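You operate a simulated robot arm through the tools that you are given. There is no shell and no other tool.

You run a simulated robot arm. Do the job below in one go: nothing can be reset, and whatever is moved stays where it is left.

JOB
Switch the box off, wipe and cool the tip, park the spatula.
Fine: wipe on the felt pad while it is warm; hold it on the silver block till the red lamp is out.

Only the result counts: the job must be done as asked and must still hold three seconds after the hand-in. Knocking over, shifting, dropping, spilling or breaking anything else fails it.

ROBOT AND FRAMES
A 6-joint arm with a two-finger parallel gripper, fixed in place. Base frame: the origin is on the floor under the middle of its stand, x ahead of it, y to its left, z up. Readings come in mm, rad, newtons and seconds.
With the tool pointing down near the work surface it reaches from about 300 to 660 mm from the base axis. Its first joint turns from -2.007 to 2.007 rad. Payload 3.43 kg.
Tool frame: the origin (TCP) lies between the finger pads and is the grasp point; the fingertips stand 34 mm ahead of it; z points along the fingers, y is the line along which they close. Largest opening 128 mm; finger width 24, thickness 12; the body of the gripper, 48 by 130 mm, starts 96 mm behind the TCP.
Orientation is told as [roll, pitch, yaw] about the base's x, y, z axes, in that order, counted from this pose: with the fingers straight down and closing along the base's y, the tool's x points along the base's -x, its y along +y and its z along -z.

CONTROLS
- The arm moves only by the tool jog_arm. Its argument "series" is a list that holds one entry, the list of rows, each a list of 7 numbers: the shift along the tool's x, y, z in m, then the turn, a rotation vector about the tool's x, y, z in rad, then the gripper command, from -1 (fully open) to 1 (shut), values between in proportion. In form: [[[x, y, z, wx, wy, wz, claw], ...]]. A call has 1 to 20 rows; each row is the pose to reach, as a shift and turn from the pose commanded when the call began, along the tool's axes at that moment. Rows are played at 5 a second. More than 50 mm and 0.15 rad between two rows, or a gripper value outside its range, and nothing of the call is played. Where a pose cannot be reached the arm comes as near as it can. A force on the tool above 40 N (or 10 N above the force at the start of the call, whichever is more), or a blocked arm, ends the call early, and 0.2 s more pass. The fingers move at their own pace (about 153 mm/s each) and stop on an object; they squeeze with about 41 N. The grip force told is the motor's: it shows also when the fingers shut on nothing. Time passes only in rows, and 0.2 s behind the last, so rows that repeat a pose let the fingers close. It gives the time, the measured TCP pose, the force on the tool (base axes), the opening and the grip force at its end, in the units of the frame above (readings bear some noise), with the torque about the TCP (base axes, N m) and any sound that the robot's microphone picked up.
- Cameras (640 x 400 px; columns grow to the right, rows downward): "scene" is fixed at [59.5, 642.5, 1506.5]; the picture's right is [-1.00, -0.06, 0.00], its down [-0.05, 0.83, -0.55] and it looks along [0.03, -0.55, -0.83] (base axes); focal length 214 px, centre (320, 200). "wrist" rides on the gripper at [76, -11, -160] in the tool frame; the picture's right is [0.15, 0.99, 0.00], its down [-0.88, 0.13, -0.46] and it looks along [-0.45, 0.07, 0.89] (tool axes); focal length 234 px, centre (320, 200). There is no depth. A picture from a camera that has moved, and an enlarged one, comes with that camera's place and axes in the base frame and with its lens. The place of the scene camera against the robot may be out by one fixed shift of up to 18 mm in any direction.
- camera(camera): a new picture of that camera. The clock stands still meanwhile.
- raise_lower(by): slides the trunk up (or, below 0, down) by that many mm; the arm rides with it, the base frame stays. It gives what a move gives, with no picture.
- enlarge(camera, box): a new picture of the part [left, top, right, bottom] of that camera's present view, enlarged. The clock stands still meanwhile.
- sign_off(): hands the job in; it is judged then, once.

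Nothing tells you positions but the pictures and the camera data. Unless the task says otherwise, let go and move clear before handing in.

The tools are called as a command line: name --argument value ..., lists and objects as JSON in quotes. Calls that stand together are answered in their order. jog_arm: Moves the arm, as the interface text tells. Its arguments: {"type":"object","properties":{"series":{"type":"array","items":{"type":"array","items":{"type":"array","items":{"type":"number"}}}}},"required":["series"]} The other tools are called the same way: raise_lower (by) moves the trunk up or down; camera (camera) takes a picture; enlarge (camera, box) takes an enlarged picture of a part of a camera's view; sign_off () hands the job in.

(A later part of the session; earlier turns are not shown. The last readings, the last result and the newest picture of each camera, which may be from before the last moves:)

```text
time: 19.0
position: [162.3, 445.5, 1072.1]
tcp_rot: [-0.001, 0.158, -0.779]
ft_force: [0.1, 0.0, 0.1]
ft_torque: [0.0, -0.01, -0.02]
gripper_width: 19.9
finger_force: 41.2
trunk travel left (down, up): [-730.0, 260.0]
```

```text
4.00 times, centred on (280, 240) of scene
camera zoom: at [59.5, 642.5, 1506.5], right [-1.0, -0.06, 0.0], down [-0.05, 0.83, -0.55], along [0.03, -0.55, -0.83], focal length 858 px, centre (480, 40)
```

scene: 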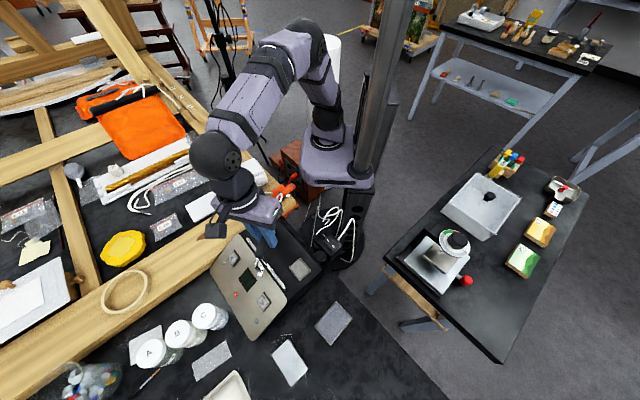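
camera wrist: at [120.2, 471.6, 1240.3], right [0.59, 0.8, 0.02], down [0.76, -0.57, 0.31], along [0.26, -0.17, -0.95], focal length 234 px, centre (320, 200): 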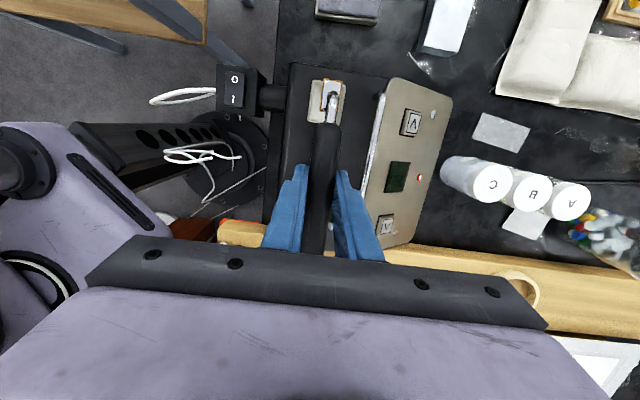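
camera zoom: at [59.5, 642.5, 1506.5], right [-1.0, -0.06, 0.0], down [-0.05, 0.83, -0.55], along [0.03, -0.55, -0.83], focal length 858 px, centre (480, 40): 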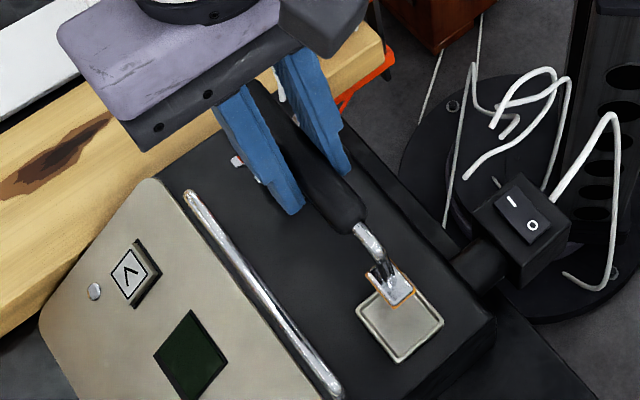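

Level again, above the cradle. I lower most of the way and look.

jog_arm --series '[[[-0.0032, 0, 0.0197, 0, 0, 0, 1], [-0.0064, 0, 0.0395, 0, 0, 0, 1], [-0.0092, 0, 0.0572, 0, 0, 0, 1], [-0.0092, 0, 0.0572, 0, 0, 0, 1]]]'

enlarge --camera "wrist" --box '[270, 50, 400, 180]'

enlarge --camera "scene" --box '[230, 190, 330, 290]'

```text
time: 20.0
position: [163.2, 444.1, 1012.7]
tcp_rot: [0.0, 0.155, -0.783]
ft_force: [0.6, -0.2, -1.1]
ft_torque: [-0.02, -0.03, 0.02]
gripper_width: 20.2
finger_force: 41.0
trunk travel left (down, up): [-730.0, 260.0]
```

```text
3.08 times, centred on (335, 115) of wrist
camera zoom: at [120.0, 470.6, 1181.8], right [0.59, 0.8, 0.02], down [0.76, -0.57, 0.31], along [0.26, -0.17, -0.95], focal length 720 px, centre (274, 462)
```

zoom: 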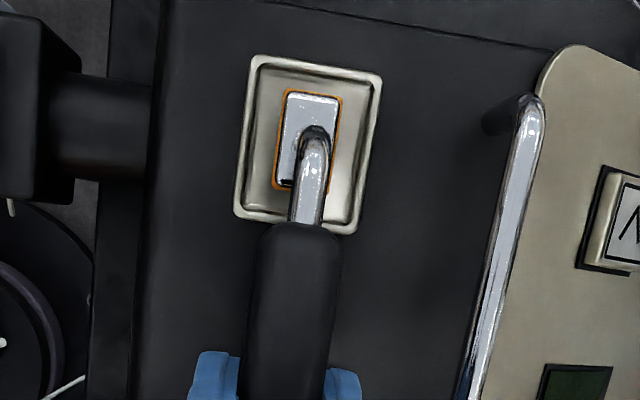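

```text
4.00 times, centred on (280, 240) of scene
camera zoom: at [59.5, 642.5, 1506.5], right [-1.0, -0.06, 0.0], down [-0.05, 0.83, -0.55], along [0.03, -0.55, -0.83], focal length 858 px, centre (480, 40)
```

zoom: 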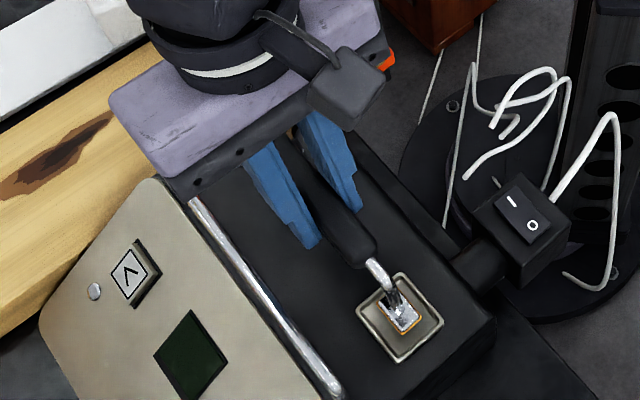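

Foot is over the tray. I lower in small steps watching for contact.

jog_arm --series '[[[-0.0005, 0, 0.003, 0, 0, 0, 1], [-0.001, 0, 0.006, 0, 0, 0, 1], [-0.001, 0, 0.006, 0, 0, 0, 1]]]'

enlarge --camera "wrist" --box '[270, 50, 400, 180]'

enlarge --camera "scene" --box '[265, 220, 325, 290]'

```text
time: 20.8
position: [163.5, 445.5, 1006.2]
tcp_rot: [-0.002, 0.158, -0.782]
ft_force: [-0.5, -0.1, -1.1]
ft_torque: [0.0, -0.03, -0.03]
gripper_width: 19.9
finger_force: 41.2
trunk travel left (down, up): [-730.0, 260.0]
```

```text
3.08 times, centred on (335, 115) of wrist
camera zoom: at [120.5, 471.3, 1175.8], right [0.59, 0.8, 0.02], down [0.76, -0.57, 0.31], along [0.26, -0.17, -0.95], focal length 720 px, centre (274, 462)
```

zoom: 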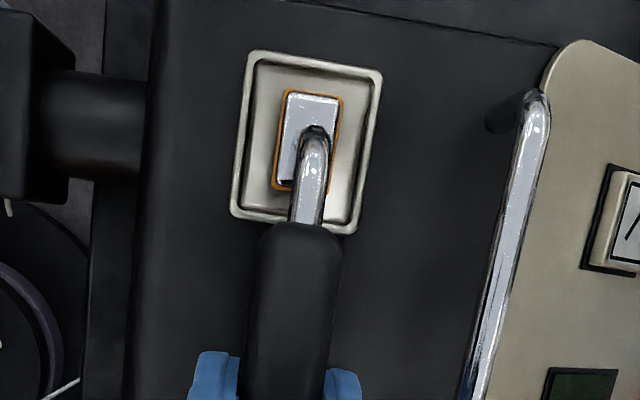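

```text
5.71 times, centred on (295, 255) of scene
camera zoom: at [59.5, 642.5, 1506.5], right [-1.0, -0.06, 0.0], down [-0.05, 0.83, -0.55], along [0.03, -0.55, -0.83], focal length 1226 px, centre (463, -114)
```

zoom: 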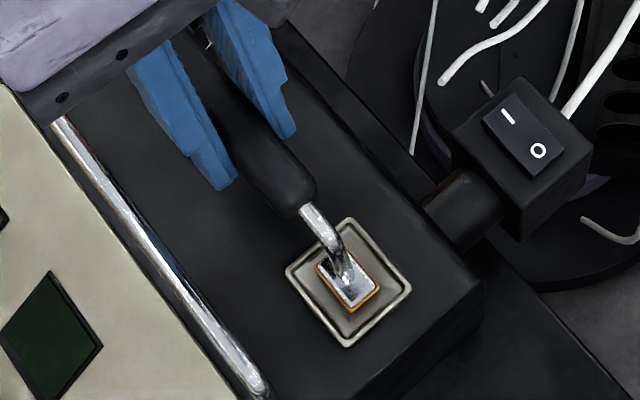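

No contact yet; lower further in 2 mm steps.

jog_arm --series '[[[-0.0003, 0, 0.002, 0, 0, 0, 1], [-0.0006, 0, 0.004, 0, 0, 0, 1], [-0.0006, 0, 0.004, 0, 0, 0, 1]]]'

enlarge --camera "scene" --box '[265, 220, 325, 290]'

```text
time: 21.6
position: [162.3, 446.2, 1001.0]
tcp_rot: [0.001, 0.157, -0.781]
ft_force: [-0.6, 0.0, 0.0]
ft_torque: [0.0, -0.01, -0.01]
gripper_width: 20.0
finger_force: 40.4
trunk travel left (down, up): [-730.0, 260.0]
```

```text
5.71 times, centred on (295, 255) of scene
camera zoom: at [59.5, 642.5, 1506.5], right [-1.0, -0.06, 0.0], down [-0.05, 0.83, -0.55], along [0.03, -0.55, -0.83], focal length 1226 px, centre (463, -114)
```

zoom: 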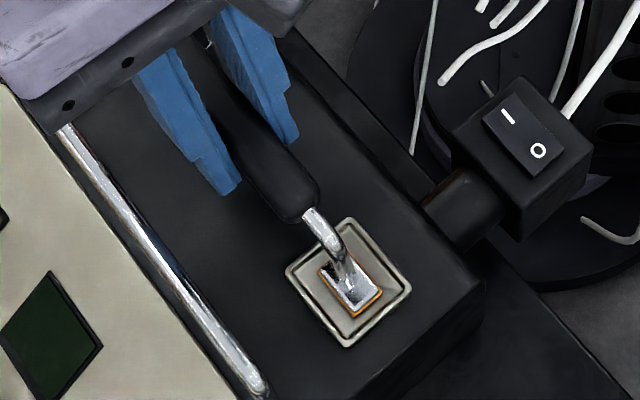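

Foot position in the tray matches the original. Another 2 mm to feel the contact.

jog_arm --series '[[[-0.0002, 0, 0.001, 0, 0, 0, 1], [-0.0003, 0, 0.002, 0, 0, 0, 1], [-0.0003, 0, 0.002, 0, 0, 0, 1]]]'

```text
time: 22.4
position: [164.0, 445.2, 1000.4]
tcp_rot: [0.0, 0.158, -0.781]
ft_force: [0.1, 0.6, 0.1]
ft_torque: [0.06, 0.05, 0.03]
gripper_width: 20.1
finger_force: 40.7
trunk travel left (down, up): [-730.0, 260.0]
```

The foot has just touched the tray (about 1 N). I open the fingers to 50 mm and look how it settles.

jog_arm --series '[[[0, 0, 0, 0, 0, 0, 0.6], [0, 0, 0, 0, 0, 0, 0.2], [0, 0, 0, 0, 0, 0, 0.2]]]'

enlarge --camera "wrist" --box '[260, 50, 420, 250]'

enlarge --camera "scene" --box '[240, 200, 320, 290]'

```text
time: 23.2
position: [162.1, 445.0, 1000.4]
tcp_rot: [0.0, 0.157, -0.781]
ft_force: [-0.8, 0.7, -1.0]
ft_torque: [-0.01, -0.01, 0.01]
gripper_width: 51.1
finger_force: 0.0
trunk travel left (down, up): [-730.0, 260.0]
```

```text
2.00 times, centred on (340, 150) of wrist
camera zoom: at [120.2, 471.5, 1169.9], right [0.59, 0.8, 0.02], down [0.76, -0.57, 0.31], along [0.26, -0.17, -0.95], focal length 468 px, centre (280, 300)
```

zoom: 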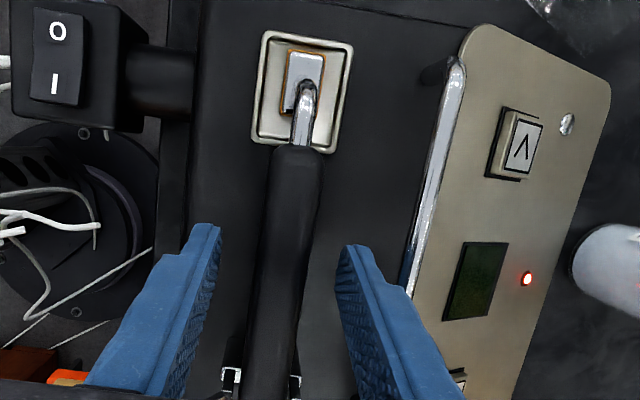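

```text
4.44 times, centred on (280, 245) of scene
camera zoom: at [59.5, 642.5, 1506.5], right [-1.0, -0.06, 0.0], down [-0.05, 0.83, -0.55], along [0.03, -0.55, -0.83], focal length 953 px, centre (498, 0)
```

zoom: 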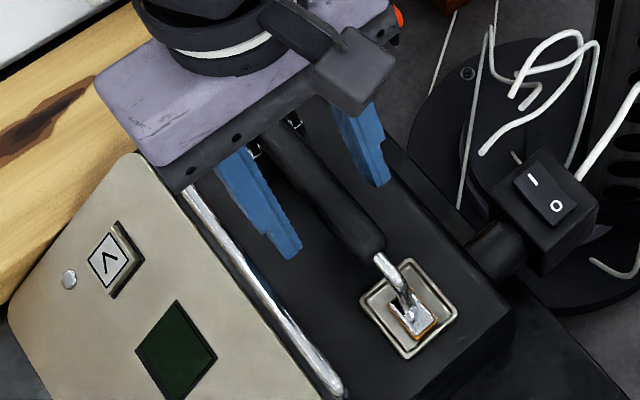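

The spatula rests in the fork and tray again. I go straight up, level the tool, and turn it by 180°.

jog_arm --series '[[[0.0044, 0, -0.0271, 0, -0.08, 0, 0.2], [0.0096, 0, -0.0592, 0, -0.16, 0, 0.2], [0.0096, 0, -0.0592, 0, -0.16, 0, 0.2]]]'

jog_arm --series '[[[0, 0, 0, 0, 0, -0.1475, 0.2], [0, 0, 0, 0, 0, -0.295, 0.2], [0, 0, 0, 0, 0, -0.4425, 0.2], [0, 0, 0, 0, 0, -0.59, 0.2], [0, 0, 0, 0, 0, -0.7375, 0.2], [0, 0, 0, 0, 0, -0.885, 0.2], [0, 0, 0, 0, 0, -1.0325, 0.2], [0, 0, 0, 0, 0, -1.18, 0.2], [0, 0, 0, 0, 0, -1.3275, 0.2], [0, 0, 0, 0, 0, -1.475, 0.2], [0, 0, 0, 0, 0, -1.6225, 0.2], [0, 0, 0, 0, 0, -1.77, 0.2], [0, 0, 0, 0, 0, -1.9175, 0.2], [0, 0, 0, 0, 0, -2.065, 0.2], [0, 0, 0, 0, 0, -2.2125, 0.2], [0, 0, 0, 0, 0, -2.36, 0.2], [0, 0, 0, 0, 0, -2.5075, 0.2], [0, 0, 0, 0, 0, -2.655, 0.2], [0, 0, 0, 0, 0, -2.8025, 0.2], [0, 0, 0, 0, 0, -2.95, 0.2]]]'

jog_arm --series '[[[0, 0, 0, 0, 0, -0.1, 0.2], [0, 0, 0, 0, 0, -0.1916, 0.2], [0, 0, 0, 0, 0, -0.1916, 0.2]]]'

camera --camera "wrist"

enlarge --camera "scene" --box '[220, 180, 340, 300]'

```text
time: 24.0
position: [162.2, 446.5, 1063.0]
tcp_rot: [-0.001, -0.003, -0.783]
ft_force: [0.3, 0.5, 0.8]
ft_torque: [0.01, 0.0, 0.01]
gripper_width: 51.3
finger_force: 0.0
trunk travel left (down, up): [-730.0, 260.0]
```

```text
time: 28.2
position: [162.5, 445.8, 1061.3]
tcp_rot: [0.002, 0.001, 2.172]
ft_force: [-1.1, 1.1, 0.9]
ft_torque: [-0.02, 0.01, -0.01]
gripper_width: 51.3
finger_force: 0.0
trunk travel left (down, up): [-730.0, 260.0]
```

```text
time: 29.0
position: [163.6, 445.7, 1061.8]
tcp_rot: [0.0, 0.002, 2.361]
ft_force: [0.8, 0.1, 0.0]
ft_torque: [-0.01, 0.03, -0.02]
gripper_width: 51.1
finger_force: 0.1
trunk travel left (down, up): [-730.0, 260.0]
```

```text
taken
camera wrist: at [225.1, 399.4, 1220.6], right [-0.59, -0.81, 0.0], down [-0.72, 0.53, 0.45], along [-0.37, 0.27, -0.89], focal length 234 px, centre (320, 200)
```

wrist: 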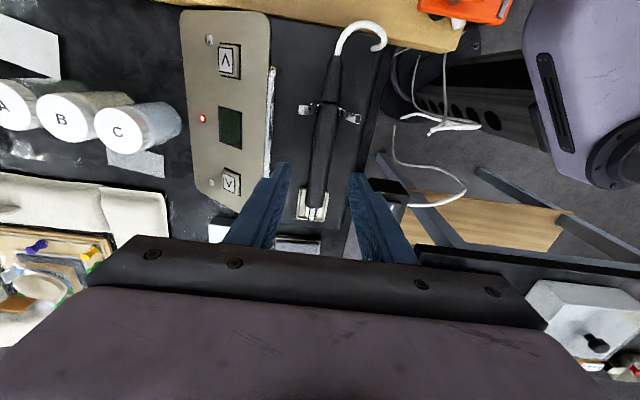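

```text
3.33 times, centred on (280, 240) of scene
camera zoom: at [59.5, 642.5, 1506.5], right [-1.0, -0.06, 0.0], down [-0.05, 0.83, -0.55], along [0.03, -0.55, -0.83], focal length 715 px, centre (453, 67)
```

zoom: 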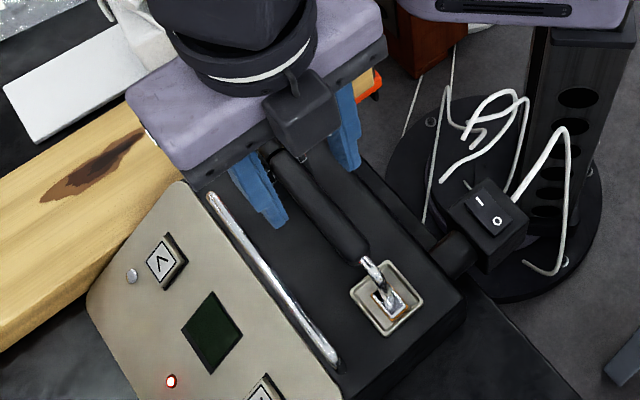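

The turn worked. I check centring of the handle between the fingers before descending.

enlarge --camera "wrist" --box '[240, 40, 420, 260]'

```text
1.82 times, centred on (330, 150) of wrist
camera zoom: at [225.1, 399.4, 1220.6], right [-0.59, -0.81, 0.0], down [-0.72, 0.53, 0.45], along [-0.37, 0.27, -0.89], focal length 426 px, centre (302, 291)
```

zoom: 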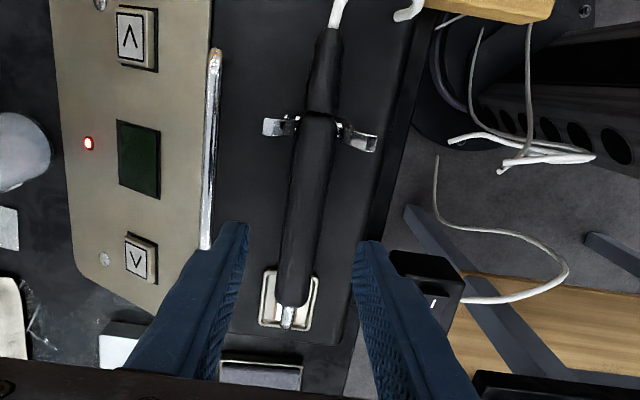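

Centred within 1 mm. I descend and close on the handle.

jog_arm --series '[[[0, 0, 0.022, 0, 0, 0, 0.2], [0, 0.0003, 0.044, 0, 0, 0, 0.2], [0, 0.0003, 0.061, 0, 0, 0, 0.2], [0, 0.0003, 0.061, 0, 0, 0, 0.5], [0, 0.0003, 0.061, 0, 0, 0, 1], [0, 0.0003, 0.061, 0, 0, 0, 1]]]'

camera --camera "wrist"

enlarge --camera "scene" --box '[240, 200, 320, 290]'

```text
time: 30.4
position: [161.9, 444.7, 1001.7]
tcp_rot: [0.0, 0.003, 2.36]
ft_force: [-0.1, 0.3, 0.6]
ft_torque: [-0.02, 0.01, 0.01]
gripper_width: 20.0
finger_force: 41.5
trunk travel left (down, up): [-730.0, 260.0]
```

```text
taken
camera wrist: at [224.3, 397.9, 1159.5], right [-0.59, -0.8, 0.0], down [-0.72, 0.53, 0.45], along [-0.37, 0.27, -0.89], focal length 234 px, centre (320, 200)
```

wrist: 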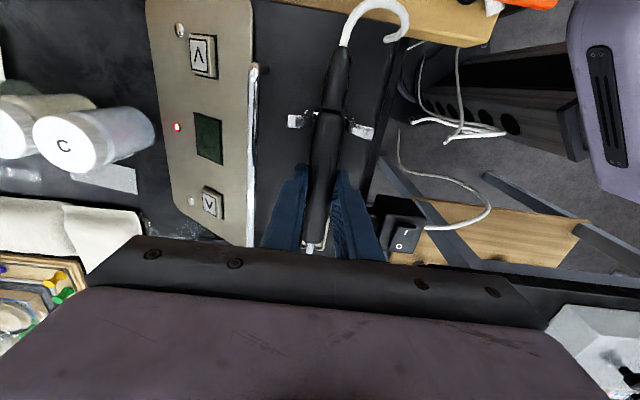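

```text
4.44 times, centred on (280, 245) of scene
camera zoom: at [59.5, 642.5, 1506.5], right [-1.0, -0.06, 0.0], down [-0.05, 0.83, -0.55], along [0.03, -0.55, -0.83], focal length 953 px, centre (498, 0)
```

zoom: 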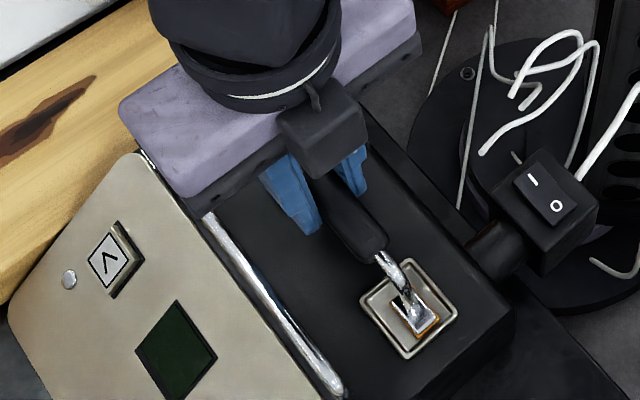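

Re-gripped level, with the handle tip now pointing away from the camera side. I lift and swing it towards the felt pad (centre ≈[20,604], top ≈870), staying high until I've checked the reach.

jog_arm --series '[[[0, 0, -0.01, 0, 0, 0, 1], [0, 0, -0.04, 0, 0, 0, 1], [0, 0, -0.07, 0, 0, 0, 1], [-0.0202, 0.006, -0.07, 0, 0, 0.14, 1], [-0.0403, 0.012, -0.07, 0, 0, 0.28, 1], [-0.0605, 0.0181, -0.07, 0, 0, 0.42, 1], [-0.0806, 0.0241, -0.07, 0, 0, 0.56, 1], [-0.1008, 0.0301, -0.07, 0, 0, 0.7, 1], [-0.1209, 0.0361, -0.07, 0, 0, 0.84, 1], [-0.1411, 0.0421, -0.07, 0, 0, 0.98, 1], [-0.1612, 0.0482, -0.07, 0, 0, 1.12, 1], [-0.1814, 0.0542, -0.07, 0, 0, 1.26, 1], [-0.2015, 0.0602, -0.07, 0, 0, 1.4, 1]]]'

camera --camera "scene"

camera --camera "wrist"

```text
time: 33.2
position: [-21.8, 535.5, 1064.2]
tcp_rot: [-0.004, 0.0, 0.956]
ft_force: [0.5, 0.2, -0.2]
ft_torque: [0.02, -0.02, 0.0]
gripper_width: 19.8
finger_force: 40.8
out of reach, approached as far as the arm can: row 13
trunk travel left (down, up): [-730.0, 260.0]
```

```text
taken
```

scene: 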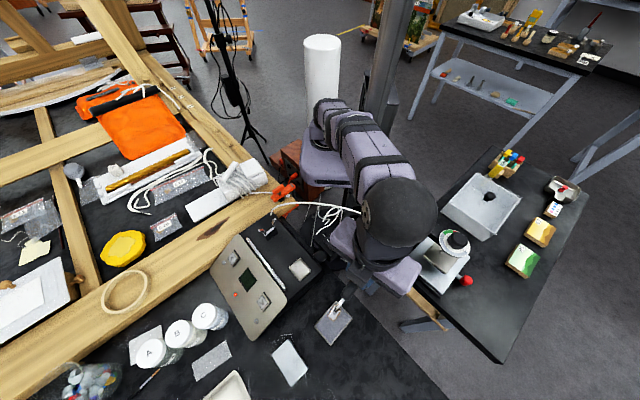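

```text
taken
camera wrist: at [-55.6, 465.9, 1223.0], right [-0.89, 0.45, 0.0], down [0.4, 0.8, 0.45], along [0.21, 0.4, -0.89], focal length 234 px, centre (320, 200)
```

wrist: 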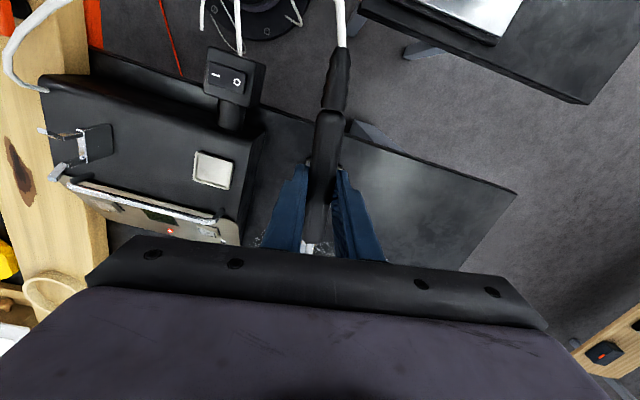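

Only the last row fell a few mm short because of height; the spatula is over the pad side. I descend part-way and see where the arm ends.

jog_arm --series '[[[0, 0, 0.03, 0, 0, 0, 1], [0, 0, 0.06, 0, 0, 0, 1], [0, 0, 0.06, 0, 0, 0, 1]]]'

enlarge --camera "scene" --box '[250, 200, 390, 380]'

```text
time: 34.0
position: [-21.4, 534.3, 1006.3]
tcp_rot: [0.0, 0.0, 0.959]
ft_force: [0.0, -0.2, -1.0]
ft_torque: [0.02, 0.0, -0.01]
gripper_width: 19.9
finger_force: 41.3
trunk travel left (down, up): [-730.0, 260.0]
```

```text
2.22 times, centred on (320, 290) of scene
camera zoom: at [59.5, 642.5, 1506.5], right [-1.0, -0.06, 0.0], down [-0.05, 0.83, -0.55], along [0.03, -0.55, -0.83], focal length 477 px, centre (320, 0)
```

zoom: 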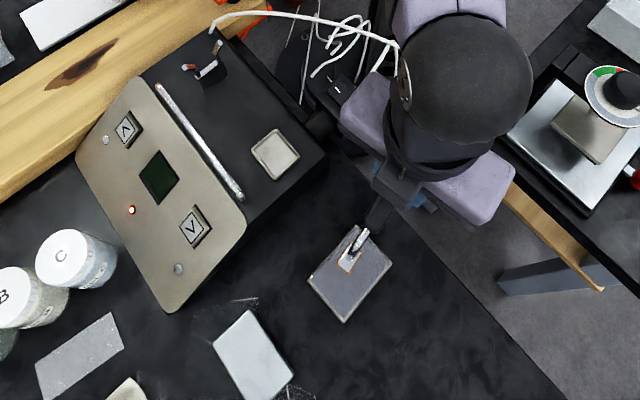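

The foot hovers over the pad. I descend to about 15 mm above it, shifting 10 mm towards its centre.

jog_arm --series '[[[-0.002, 0.002, 0.025, 0, 0, 0, 1], [-0.005, 0.004, 0.045, 0, 0, 0, 1], [-0.0076, 0.0066, 0.06, 0, 0, 0, 1], [-0.0076, 0.0066, 0.06, 0, 0, 0, 1]]]'

enlarge --camera "scene" --box '[290, 240, 380, 340]'

camera --camera "wrist"

```text
time: 35.0
position: [-24.1, 544.5, 943.6]
tcp_rot: [-0.002, -0.002, 0.96]
ft_force: [-0.3, 0.1, -0.4]
ft_torque: [0.03, -0.04, 0.02]
gripper_width: 20.2
finger_force: 41.0
trunk travel left (down, up): [-730.0, 260.0]
```

```text
4.00 times, centred on (335, 290) of scene
camera zoom: at [59.5, 642.5, 1506.5], right [-1.0, -0.06, 0.0], down [-0.05, 0.83, -0.55], along [0.03, -0.55, -0.83], focal length 858 px, centre (260, -160)
```

zoom: 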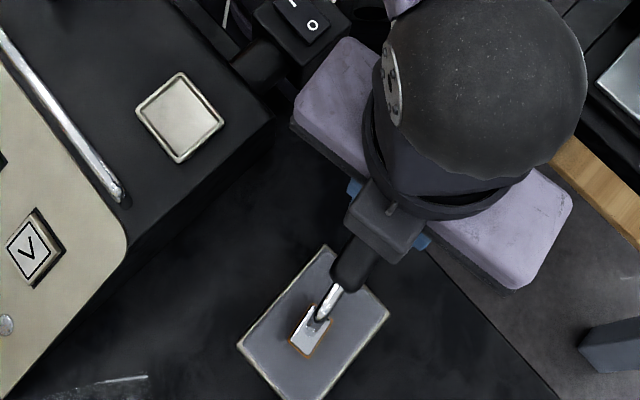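

```text
taken
camera wrist: at [-57.6, 474.5, 1103.6], right [-0.89, 0.45, 0.0], down [0.4, 0.8, 0.46], along [0.21, 0.41, -0.89], focal length 234 px, centre (320, 200)
```

wrist: 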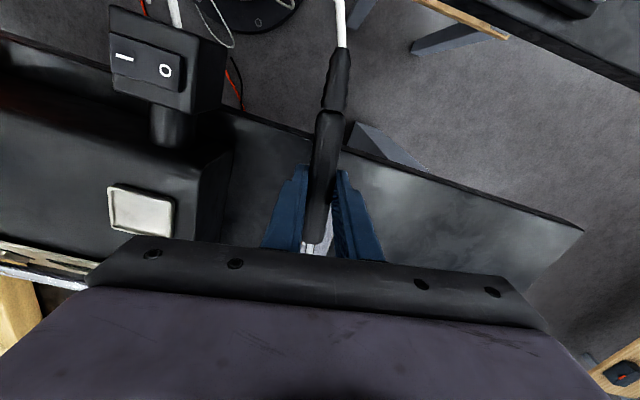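

Foot is centred over the felt. I lower in small steps to make contact.

jog_arm --series '[[[0, 0, 0.004, 0, 0, 0, 1], [0, 0, 0.008, 0, 0, 0, 1], [0, 0, 0.008, 0, 0, 0, 1]]]'

```text
time: 35.8
position: [-23.9, 544.0, 938.0]
tcp_rot: [-0.002, -0.001, 0.959]
ft_force: [-0.3, 0.8, 4.9]
ft_torque: [0.24, -0.18, -0.01]
gripper_width: 19.8
finger_force: 41.2
trunk travel left (down, up): [-730.0, 260.0]
```

Contact with the felt at 5 N, directly under the foot. I check the position on the pad before stroking.

enlarge --camera "scene" --box '[290, 270, 370, 340]'

```text
5.71 times, centred on (330, 305) of scene
camera zoom: at [59.5, 642.5, 1506.5], right [-1.0, -0.06, 0.0], down [-0.05, 0.83, -0.55], along [0.03, -0.55, -0.83], focal length 1226 px, centre (263, -400)
```

zoom: 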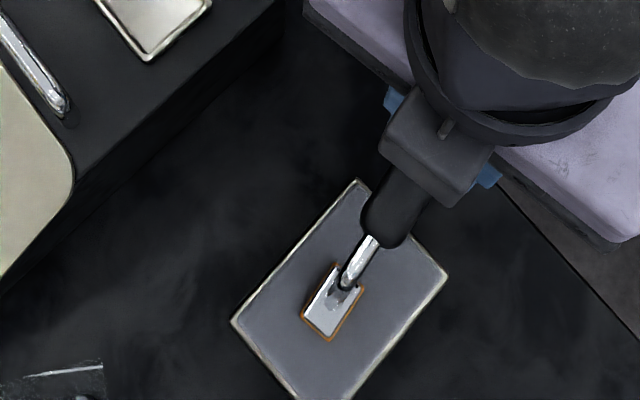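

Foot is centred on the felt. I make a first short stroke along the pad's long side and check that the pad stays put.

jog_arm --series '[[[-0.0049, -0.0008, 0.0003, 0, 0, 0, 1], [-0.0099, -0.0016, 0.0003, 0, 0, 0, 1], [-0.0148, -0.0023, 0.0003, 0, 0, 0, 1], [-0.0099, -0.0016, 0.0003, 0, 0, 0, 1], [-0.0049, -0.0008, 0.0003, 0, 0, 0, 1], [0, 0, 0.0003, 0, 0, 0, 1], [0.0049, 0.0008, 0.0003, 0, 0, 0, 1], [0.0099, 0.0016, 0.0003, 0, 0, 0, 1], [0.0148, 0.0023, 0.0003, 0, 0, 0, 1]]]'

enlarge --camera "scene" --box '[290, 270, 370, 340]'

```text
time: 37.8
position: [-31.5, 533.4, 937.9]
tcp_rot: [0.0, -0.001, 0.959]
ft_force: [2.4, 3.2, 12.9]
ft_torque: [0.88, -0.65, -0.02]
gripper_width: 19.8
finger_force: 41.4
trunk travel left (down, up): [-730.0, 260.0]
```

```text
5.71 times, centred on (330, 305) of scene
camera zoom: at [59.5, 642.5, 1506.5], right [-1.0, -0.06, 0.0], down [-0.05, 0.83, -0.55], along [0.03, -0.55, -0.83], focal length 1226 px, centre (263, -400)
```

zoom: 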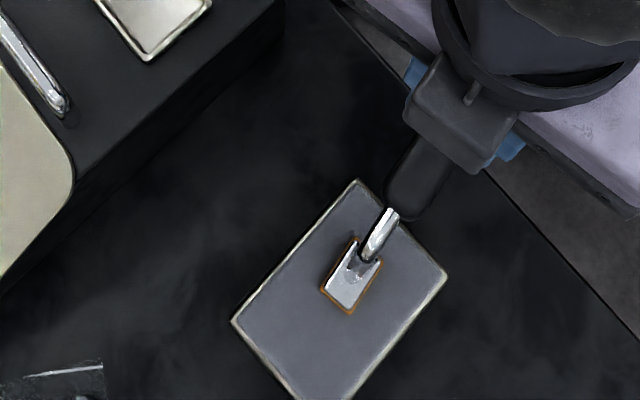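

Pad is unmoved; friction 4 N, normal 13 N. The rim is still visible, so I continue with longer strokes.

jog_arm --series '[[[-0.0066, -0.001, 0, 0, 0, 0, 1], [-0.0132, -0.0021, 0, 0, 0, 0, 1], [-0.0198, -0.0031, 0, 0, 0, 0, 1], [-0.0264, -0.0042, 0, 0, 0, 0, 1], [-0.0316, -0.005, 0, 0, 0, 0, 1], [-0.0237, -0.0038, 0, 0, 0, 0, 1], [-0.0158, -0.0025, 0, 0, 0, 0, 1], [-0.0079, -0.0012, 0, 0, 0, 0, 1], [0, 0, 0, 0, 0, 0, 1], [-0.0079, -0.0012, 0, 0, 0, 0, 1], [-0.0158, -0.0025, 0, 0, 0, 0, 1], [-0.0237, -0.0038, 0, 0, 0, 0, 1], [-0.0316, -0.005, 0, 0, 0, 0, 1]]]'

enlarge --camera "scene" --box '[290, 270, 370, 340]'

camera --camera "scene"

```text
time: 40.6
position: [-11.8, 553.9, 937.7]
tcp_rot: [-0.004, 0.0, 0.959]
ft_force: [-1.7, -1.8, 5.0]
ft_torque: [0.25, -0.14, 0.06]
gripper_width: 20.3
finger_force: 41.4
trunk travel left (down, up): [-730.0, 260.0]
```

```text
5.71 times, centred on (330, 305) of scene
camera zoom: at [59.5, 642.5, 1506.5], right [-1.0, -0.06, 0.0], down [-0.05, 0.83, -0.55], along [0.03, -0.55, -0.83], focal length 1226 px, centre (263, -400)
```

zoom: 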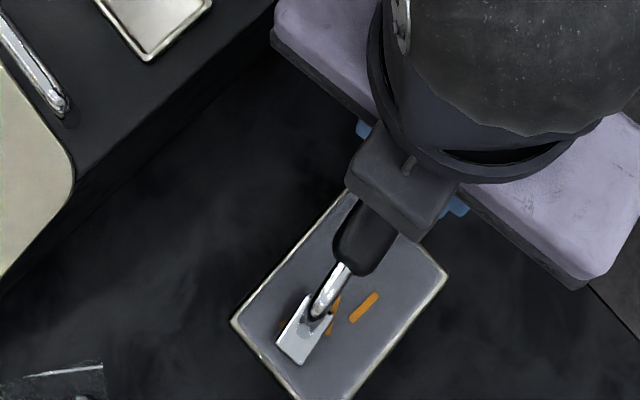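

```text
taken
```

scene: 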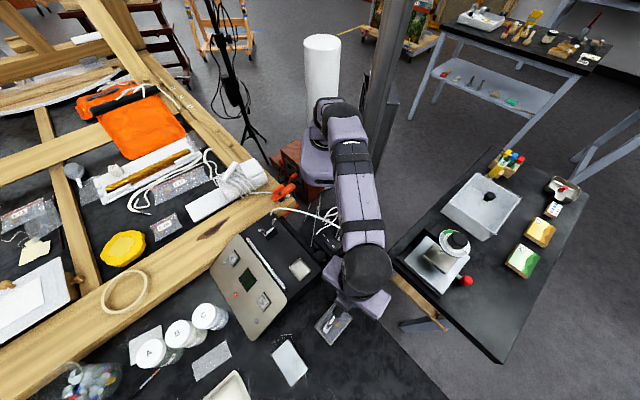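

The residue came off onto the felt (orange streaks) and the rim of the foot looks clean. I check closely.

enlarge --camera "scene" --box '[315, 300, 350, 325]'

enlarge --camera "scene" --box '[260, 320, 320, 400]'

```text
16.00 times, centred on (332, 312) of scene
camera zoom: at [59.5, 642.5, 1506.5], right [-1.0, -0.06, 0.0], down [-0.05, 0.83, -0.55], along [0.03, -0.55, -0.83], focal length 3432 px, centre (120, -1600)
```

zoom: 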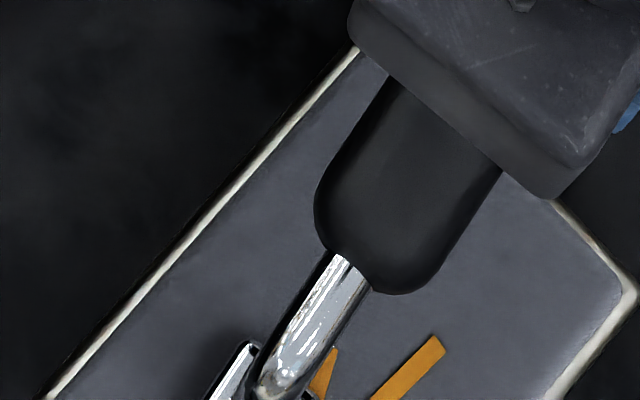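

```text
5.00 times, centred on (290, 360) of scene
camera zoom: at [59.5, 642.5, 1506.5], right [-1.0, -0.06, 0.0], down [-0.05, 0.83, -0.55], along [0.03, -0.55, -0.83], focal length 1072 px, centre (470, -600)
```

zoom: 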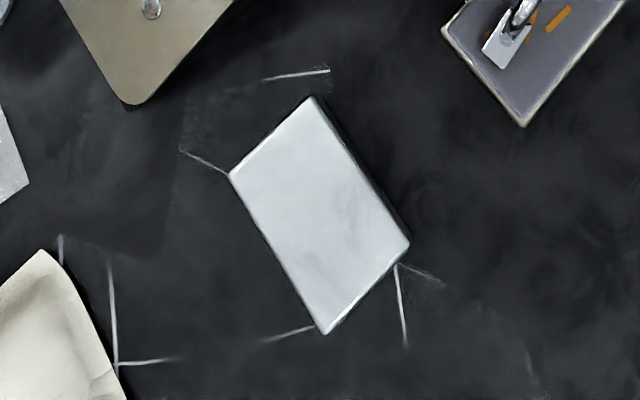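

The foot is clean and the pad hasn't moved. Next is the silver block (top centre ≈[115,688,890]), which is further out, so I raise the trunk (lifting the foot straight off the felt) to gain reach.

raise_lower --by 130

enlarge --camera "scene" --box '[270, 200, 390, 360]'

camera --camera "wrist"

```text
time: 42.2
position: [-10.5, 556.0, 1067.4]
tcp_rot: [-0.004, 0.0, 0.96]
ft_force: [-0.3, 0.7, -1.4]
ft_torque: [0.01, 0.0, 0.0]
gripper_width: 20.3
finger_force: 41.3
trunk travel left (down, up): [-860.0, 130.0]
```

```text
2.50 times, centred on (330, 280) of scene
camera zoom: at [59.5, 642.5, 1506.5], right [-1.0, -0.06, 0.0], down [-0.05, 0.83, -0.55], along [0.03, -0.55, -0.83], focal length 536 px, centre (295, 0)
```

zoom: 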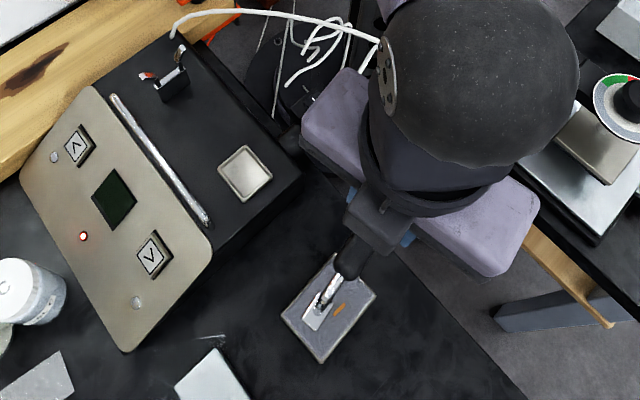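

```text
taken
camera wrist: at [-45.2, 486.2, 1226.4], right [-0.89, 0.45, 0.0], down [0.4, 0.8, 0.45], along [0.21, 0.41, -0.89], focal length 234 px, centre (320, 200)
```

wrist: 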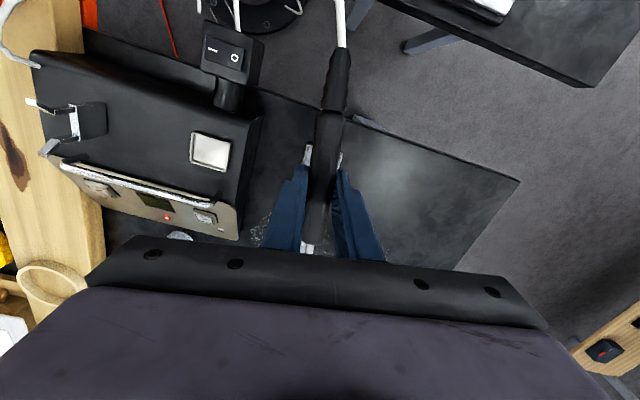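

Everything stayed in place. I move out over the silver block, keeping the foot about 35 mm above it.

jog_arm --series '[[[0, 0, 0.035, 0, 0, 0, 1], [-0.0264, -0.0067, 0.06, 0, 0, 0, 1], [-0.0528, -0.0133, 0.075, 0, 0, 0, 1], [-0.0791, -0.02, 0.081, 0, 0, 0, 1], [-0.1055, -0.0266, 0.081, 0, 0, 0, 1], [-0.1055, -0.0266, 0.081, 0, 0, 0, 1]]]'

camera --camera "scene"

enlarge --camera "scene" --box '[250, 300, 350, 400]'

```text
time: 43.6
position: [69.9, 601.5, 981.4]
tcp_rot: [-0.005, 0.001, 0.959]
ft_force: [-0.2, 0.5, -0.7]
ft_torque: [0.0, 0.0, 0.01]
gripper_width: 19.6
finger_force: 41.0
out of reach, approached as far as the arm can: row 4, 5, 6
trunk travel left (down, up): [-860.0, 130.0]
```

```text
taken
```

scene: 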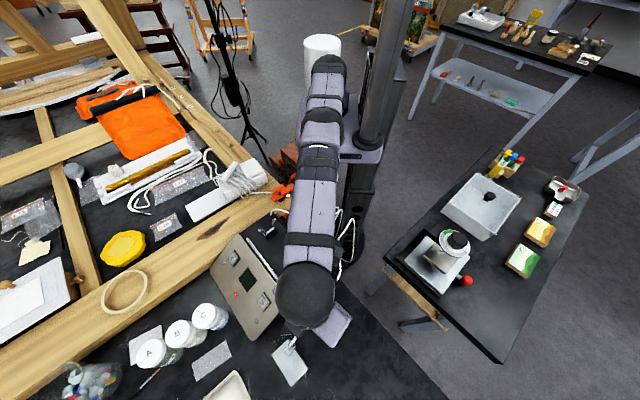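

```text
4.00 times, centred on (300, 350) of scene
camera zoom: at [59.5, 642.5, 1506.5], right [-1.0, -0.06, 0.0], down [-0.05, 0.83, -0.55], along [0.03, -0.55, -0.83], focal length 858 px, centre (400, -400)
```

zoom: 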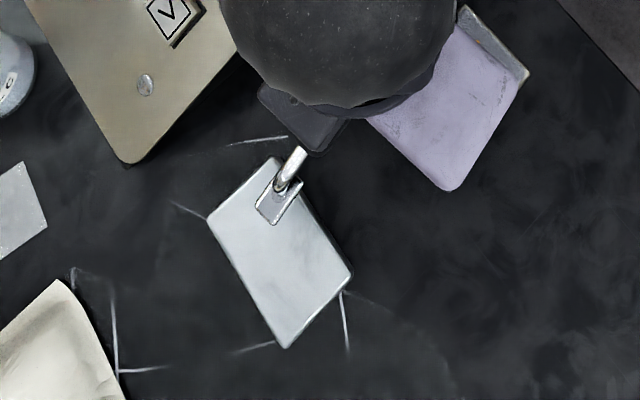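

The arm reached its limit at r≈605 mm at this height; the foot is above the near end of the block. I test whether going lower gives more reach.

jog_arm --series '[[[-0.006, 0.0032, 0.01, 0, 0, 0, 1], [-0.0117, 0.0063, 0.02, 0, 0, 0, 1], [-0.0176, 0.0095, 0.02, 0, 0, 0, 1]]]'

enlarge --camera "scene" --box '[250, 300, 350, 400]'

```text
time: 44.4
position: [71.3, 603.4, 961.6]
tcp_rot: [0.001, -0.001, 0.958]
ft_force: [0.4, 0.4, -0.6]
ft_torque: [0.0, -0.02, 0.0]
gripper_width: 20.0
finger_force: 40.7
out of reach, approached as far as the arm can: row 1, 2, 3
trunk travel left (down, up): [-860.0, 130.0]
```

```text
4.00 times, centred on (300, 350) of scene
camera zoom: at [59.5, 642.5, 1506.5], right [-1.0, -0.06, 0.0], down [-0.05, 0.83, -0.55], along [0.03, -0.55, -0.83], focal length 858 px, centre (400, -400)
```

zoom: 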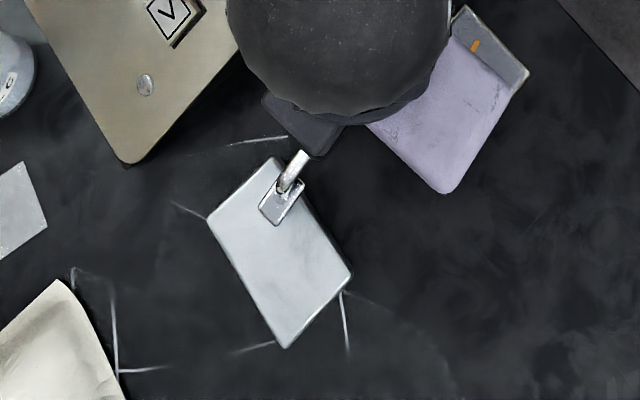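

Going lower gains little, so I turn the handle a bit more radial and shift sideways: that puts the whole foot on the near part of the block within reach.

jog_arm --series '[[[-0.0053, -0.0105, 0.003, 0, 0, -0.1135, 1], [-0.0106, -0.021, 0.006, 0, 0, -0.227, 1], [-0.0106, -0.021, 0.006, 0, 0, -0.227, 1]]]'

enlarge --camera "scene" --box '[250, 300, 350, 400]'

camera --camera "wrist"

```text
time: 45.2
position: [96.5, 600.4, 956.0]
tcp_rot: [-0.001, 0.001, 1.187]
ft_force: [0.3, 0.0, -0.3]
ft_torque: [0.0, -0.02, -0.03]
gripper_width: 20.0
finger_force: 40.5
trunk travel left (down, up): [-860.0, 130.0]
```

```text
4.00 times, centred on (300, 350) of scene
camera zoom: at [59.5, 642.5, 1506.5], right [-1.0, -0.06, 0.0], down [-0.05, 0.83, -0.55], along [0.03, -0.55, -0.83], focal length 858 px, centre (400, -400)
```

zoom: 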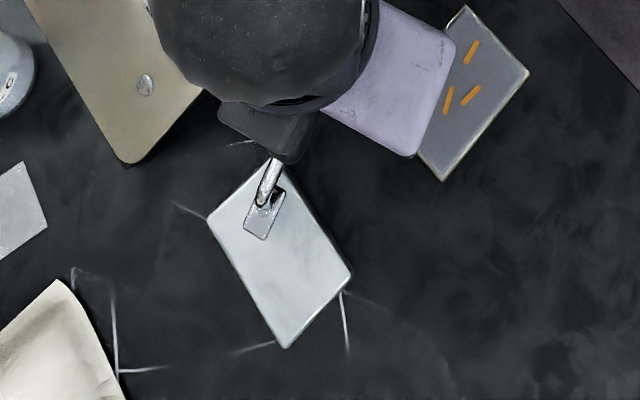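

```text
taken
camera wrist: at [78.9, 525.5, 1115.1], right [-0.97, 0.23, 0.0], down [0.21, 0.87, 0.45], along [0.11, 0.44, -0.89], focal length 234 px, centre (320, 200)
```

wrist: 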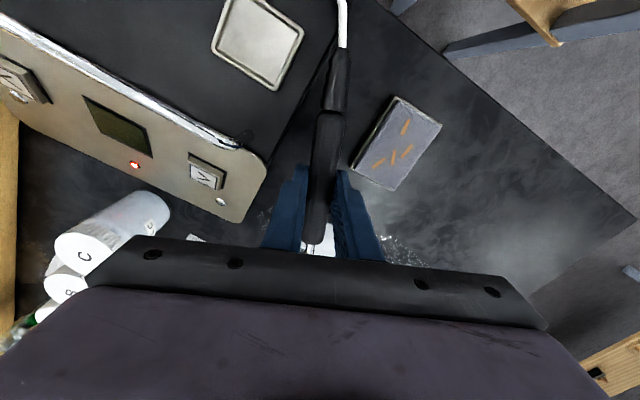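

Foot is wholly over the block. I lower in small steps to contact.

jog_arm --series '[[[0, 0, 0.003, 0, 0, 0, 1], [0, 0, 0.006, 0, 0, 0, 1], [0, 0, 0.006, 0, 0, 0, 1]]]'

jog_arm --series '[[[0, 0, 0.0015, 0, 0, 0, 1], [0, 0, 0.003, 0, 0, 0, 1], [0, 0, 0.003, 0, 0, 0, 1]]]'

```text
time: 46.0
position: [94.6, 600.3, 951.8]
tcp_rot: [0.0, -0.001, 1.188]
ft_force: [0.3, -0.2, -1.5]
ft_torque: [0.02, 0.0, 0.01]
gripper_width: 19.9
finger_force: 40.8
trunk travel left (down, up): [-860.0, 130.0]
```

```text
time: 46.8
position: [95.7, 599.5, 947.9]
tcp_rot: [-0.002, 0.0, 1.188]
ft_force: [-0.4, -0.3, -0.5]
ft_torque: [-0.01, 0.0, -0.01]
gripper_width: 19.8
finger_force: 41.2
trunk travel left (down, up): [-860.0, 130.0]
```

jog_arm --series '[[[0, 0, 0.0015, 0, 0, 0, 1], [0, 0, 0.003, 0, 0, 0, 1], [0, 0, 0.003, 0, 0, 0, 1]]]'

enlarge --camera "scene" --box '[260, 330, 320, 390]'

```text
time: 47.6
position: [94.3, 599.3, 944.4]
tcp_rot: [-0.002, 0.002, 1.187]
ft_force: [-0.2, 0.5, -0.3]
ft_torque: [0.02, -0.02, -0.01]
gripper_width: 20.1
finger_force: 41.2
trunk travel left (down, up): [-860.0, 130.0]
```

```text
6.67 times, centred on (290, 360) of scene
camera zoom: at [59.5, 642.5, 1506.5], right [-1.0, -0.06, 0.0], down [-0.05, 0.83, -0.55], along [0.03, -0.55, -0.83], focal length 1430 px, centre (520, -867)
```

zoom: 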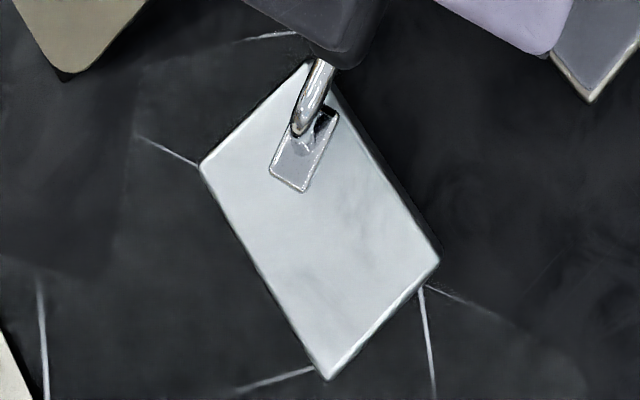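

The foot lies over the block, still no contact. I keep lowering by small steps.

jog_arm --series '[[[0, 0, 0.0015, 0, 0, 0, 1], [0, 0, 0.003, 0, 0, 0, 1], [0, 0, 0.003, 0, 0, 0, 1]]]'

```text
time: 48.4
position: [95.2, 599.5, 943.7]
tcp_rot: [-0.002, -0.002, 1.189]
ft_force: [0.5, -0.9, 4.4]
ft_torque: [0.32, -0.2, -0.03]
gripper_width: 20.2
finger_force: 40.5
trunk travel left (down, up): [-860.0, 130.0]
```

Contact at 4.4 N under the foot. I hold it there and watch the lamp.

jog_arm --series '[[[0, 0, 0.0003, 0, 0, 0, 1], [0, 0, 0.0003, 0, 0, 0, 1], [0, 0, 0.0003, 0, 0, 0, 1], [0, 0, 0.0003, 0, 0, 0, 1], [0, 0, 0.0003, 0, 0, 0, 1], [0, 0, 0.0003, 0, 0, 0, 1], [0, 0, 0.0003, 0, 0, 0, 1], [0, 0, 0.0003, 0, 0, 0, 1], [0, 0, 0.0003, 0, 0, 0, 1], [0, 0, 0.0003, 0, 0, 0, 1], [0, 0, 0.0003, 0, 0, 0, 1], [0, 0, 0.0003, 0, 0, 0, 1], [0, 0, 0.0003, 0, 0, 0, 1], [0, 0, 0.0003, 0, 0, 0, 1], [0, 0, 0.0003, 0, 0, 0, 1]]]'

enlarge --camera "scene" --box '[200, 220, 340, 400]'

camera --camera "wrist"

```text
time: 51.6
position: [94.3, 598.9, 942.9]
tcp_rot: [-0.001, 0.0, 1.186]
ft_force: [0.7, 1.7, 14.0]
ft_torque: [0.93, -0.4, 0.06]
gripper_width: 20.1
finger_force: 41.2
trunk travel left (down, up): [-860.0, 130.0]
```

```text
2.22 times, centred on (270, 310) of scene
camera zoom: at [59.5, 642.5, 1506.5], right [-1.0, -0.06, 0.0], down [-0.05, 0.83, -0.55], along [0.03, -0.55, -0.83], focal length 477 px, centre (431, -44)
```

zoom: 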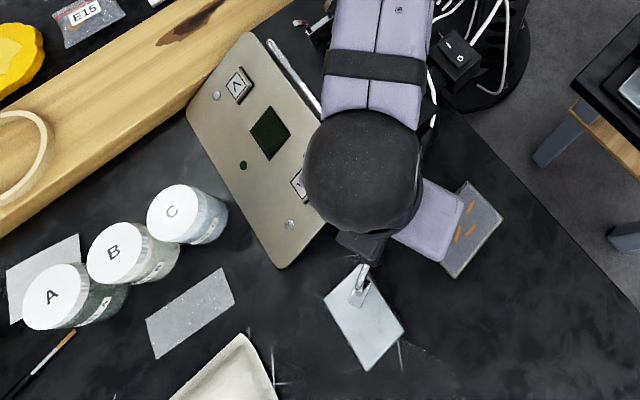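

```text
taken
camera wrist: at [76.6, 523.2, 1100.9], right [-0.97, 0.24, 0.0], down [0.21, 0.87, 0.46], along [0.11, 0.44, -0.89], focal length 234 px, centre (320, 200)
```

wrist: 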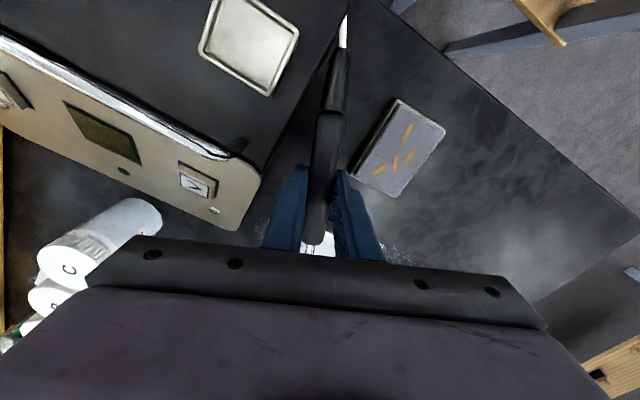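

The lamp on the panel looks dark now. I verify it closely, from both cameras.

enlarge --camera "scene" --box '[220, 260, 270, 300]'

enlarge --camera "wrist" --box '[60, 90, 220, 220]'

enlarge --camera "wrist" --box '[270, 0, 400, 130]'

```text
10.00 times, centred on (245, 280) of scene
camera zoom: at [59.5, 642.5, 1506.5], right [-1.0, -0.06, 0.0], down [-0.05, 0.83, -0.55], along [0.03, -0.55, -0.83], focal length 2145 px, centre (1070, -600)
```

zoom: 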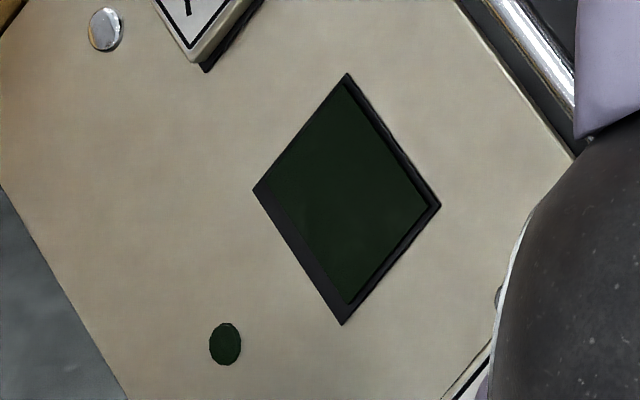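

```text
3.08 times, centred on (140, 155) of wrist
camera zoom: at [76.6, 523.2, 1100.9], right [-0.97, 0.24, 0.0], down [0.21, 0.87, 0.46], along [0.11, 0.44, -0.89], focal length 720 px, centre (874, 338)
```

zoom: 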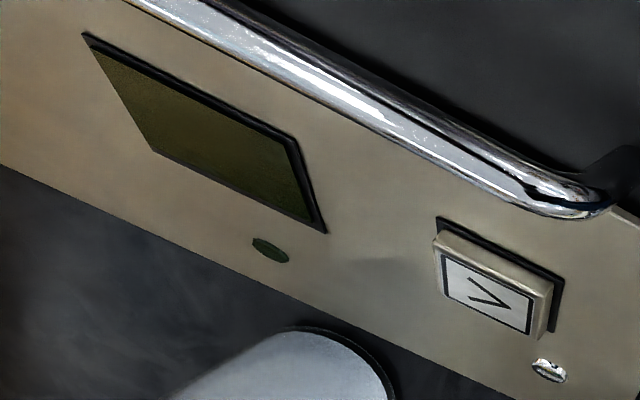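

```text
3.08 times, centred on (335, 65) of wrist
camera zoom: at [76.6, 523.2, 1100.9], right [-0.97, 0.24, 0.0], down [0.21, 0.87, 0.46], along [0.11, 0.44, -0.89], focal length 720 px, centre (274, 615)
```

zoom: 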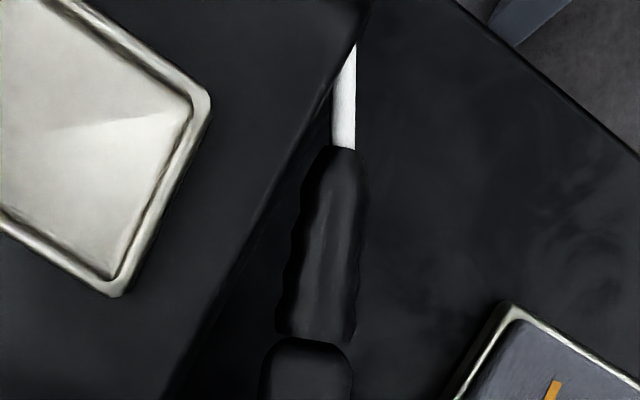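

Red lamp is out, confirmed in both views. I lift straight up with the trunk, then check the block before heading to the cradle.

raise_lower --by 120

camera --camera "scene"

enlarge --camera "scene" --box '[250, 300, 350, 400]'

```text
time: 53.1
position: [94.4, 600.4, 1061.5]
tcp_rot: [-0.002, 0.002, 1.187]
ft_force: [0.2, -0.3, 0.1]
ft_torque: [0.03, -0.01, -0.01]
gripper_width: 19.9
finger_force: 40.6
trunk travel left (down, up): [-980.0, 10.0]
```

```text
taken
```

scene: 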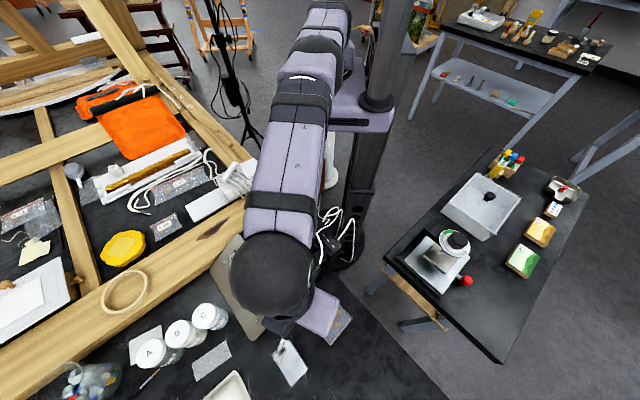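

```text
4.00 times, centred on (300, 350) of scene
camera zoom: at [59.5, 642.5, 1506.5], right [-1.0, -0.06, 0.0], down [-0.05, 0.83, -0.55], along [0.03, -0.55, -0.83], focal length 858 px, centre (400, -400)
```

zoom: 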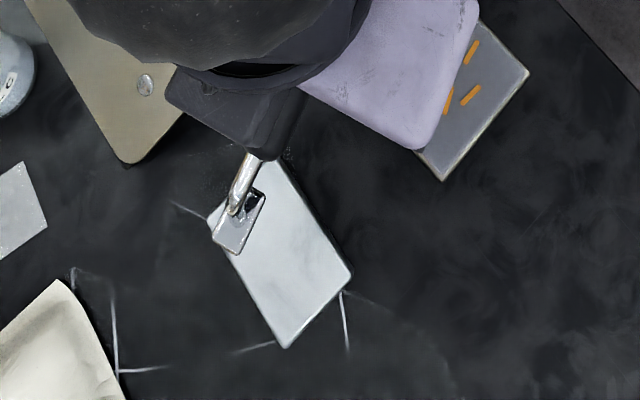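

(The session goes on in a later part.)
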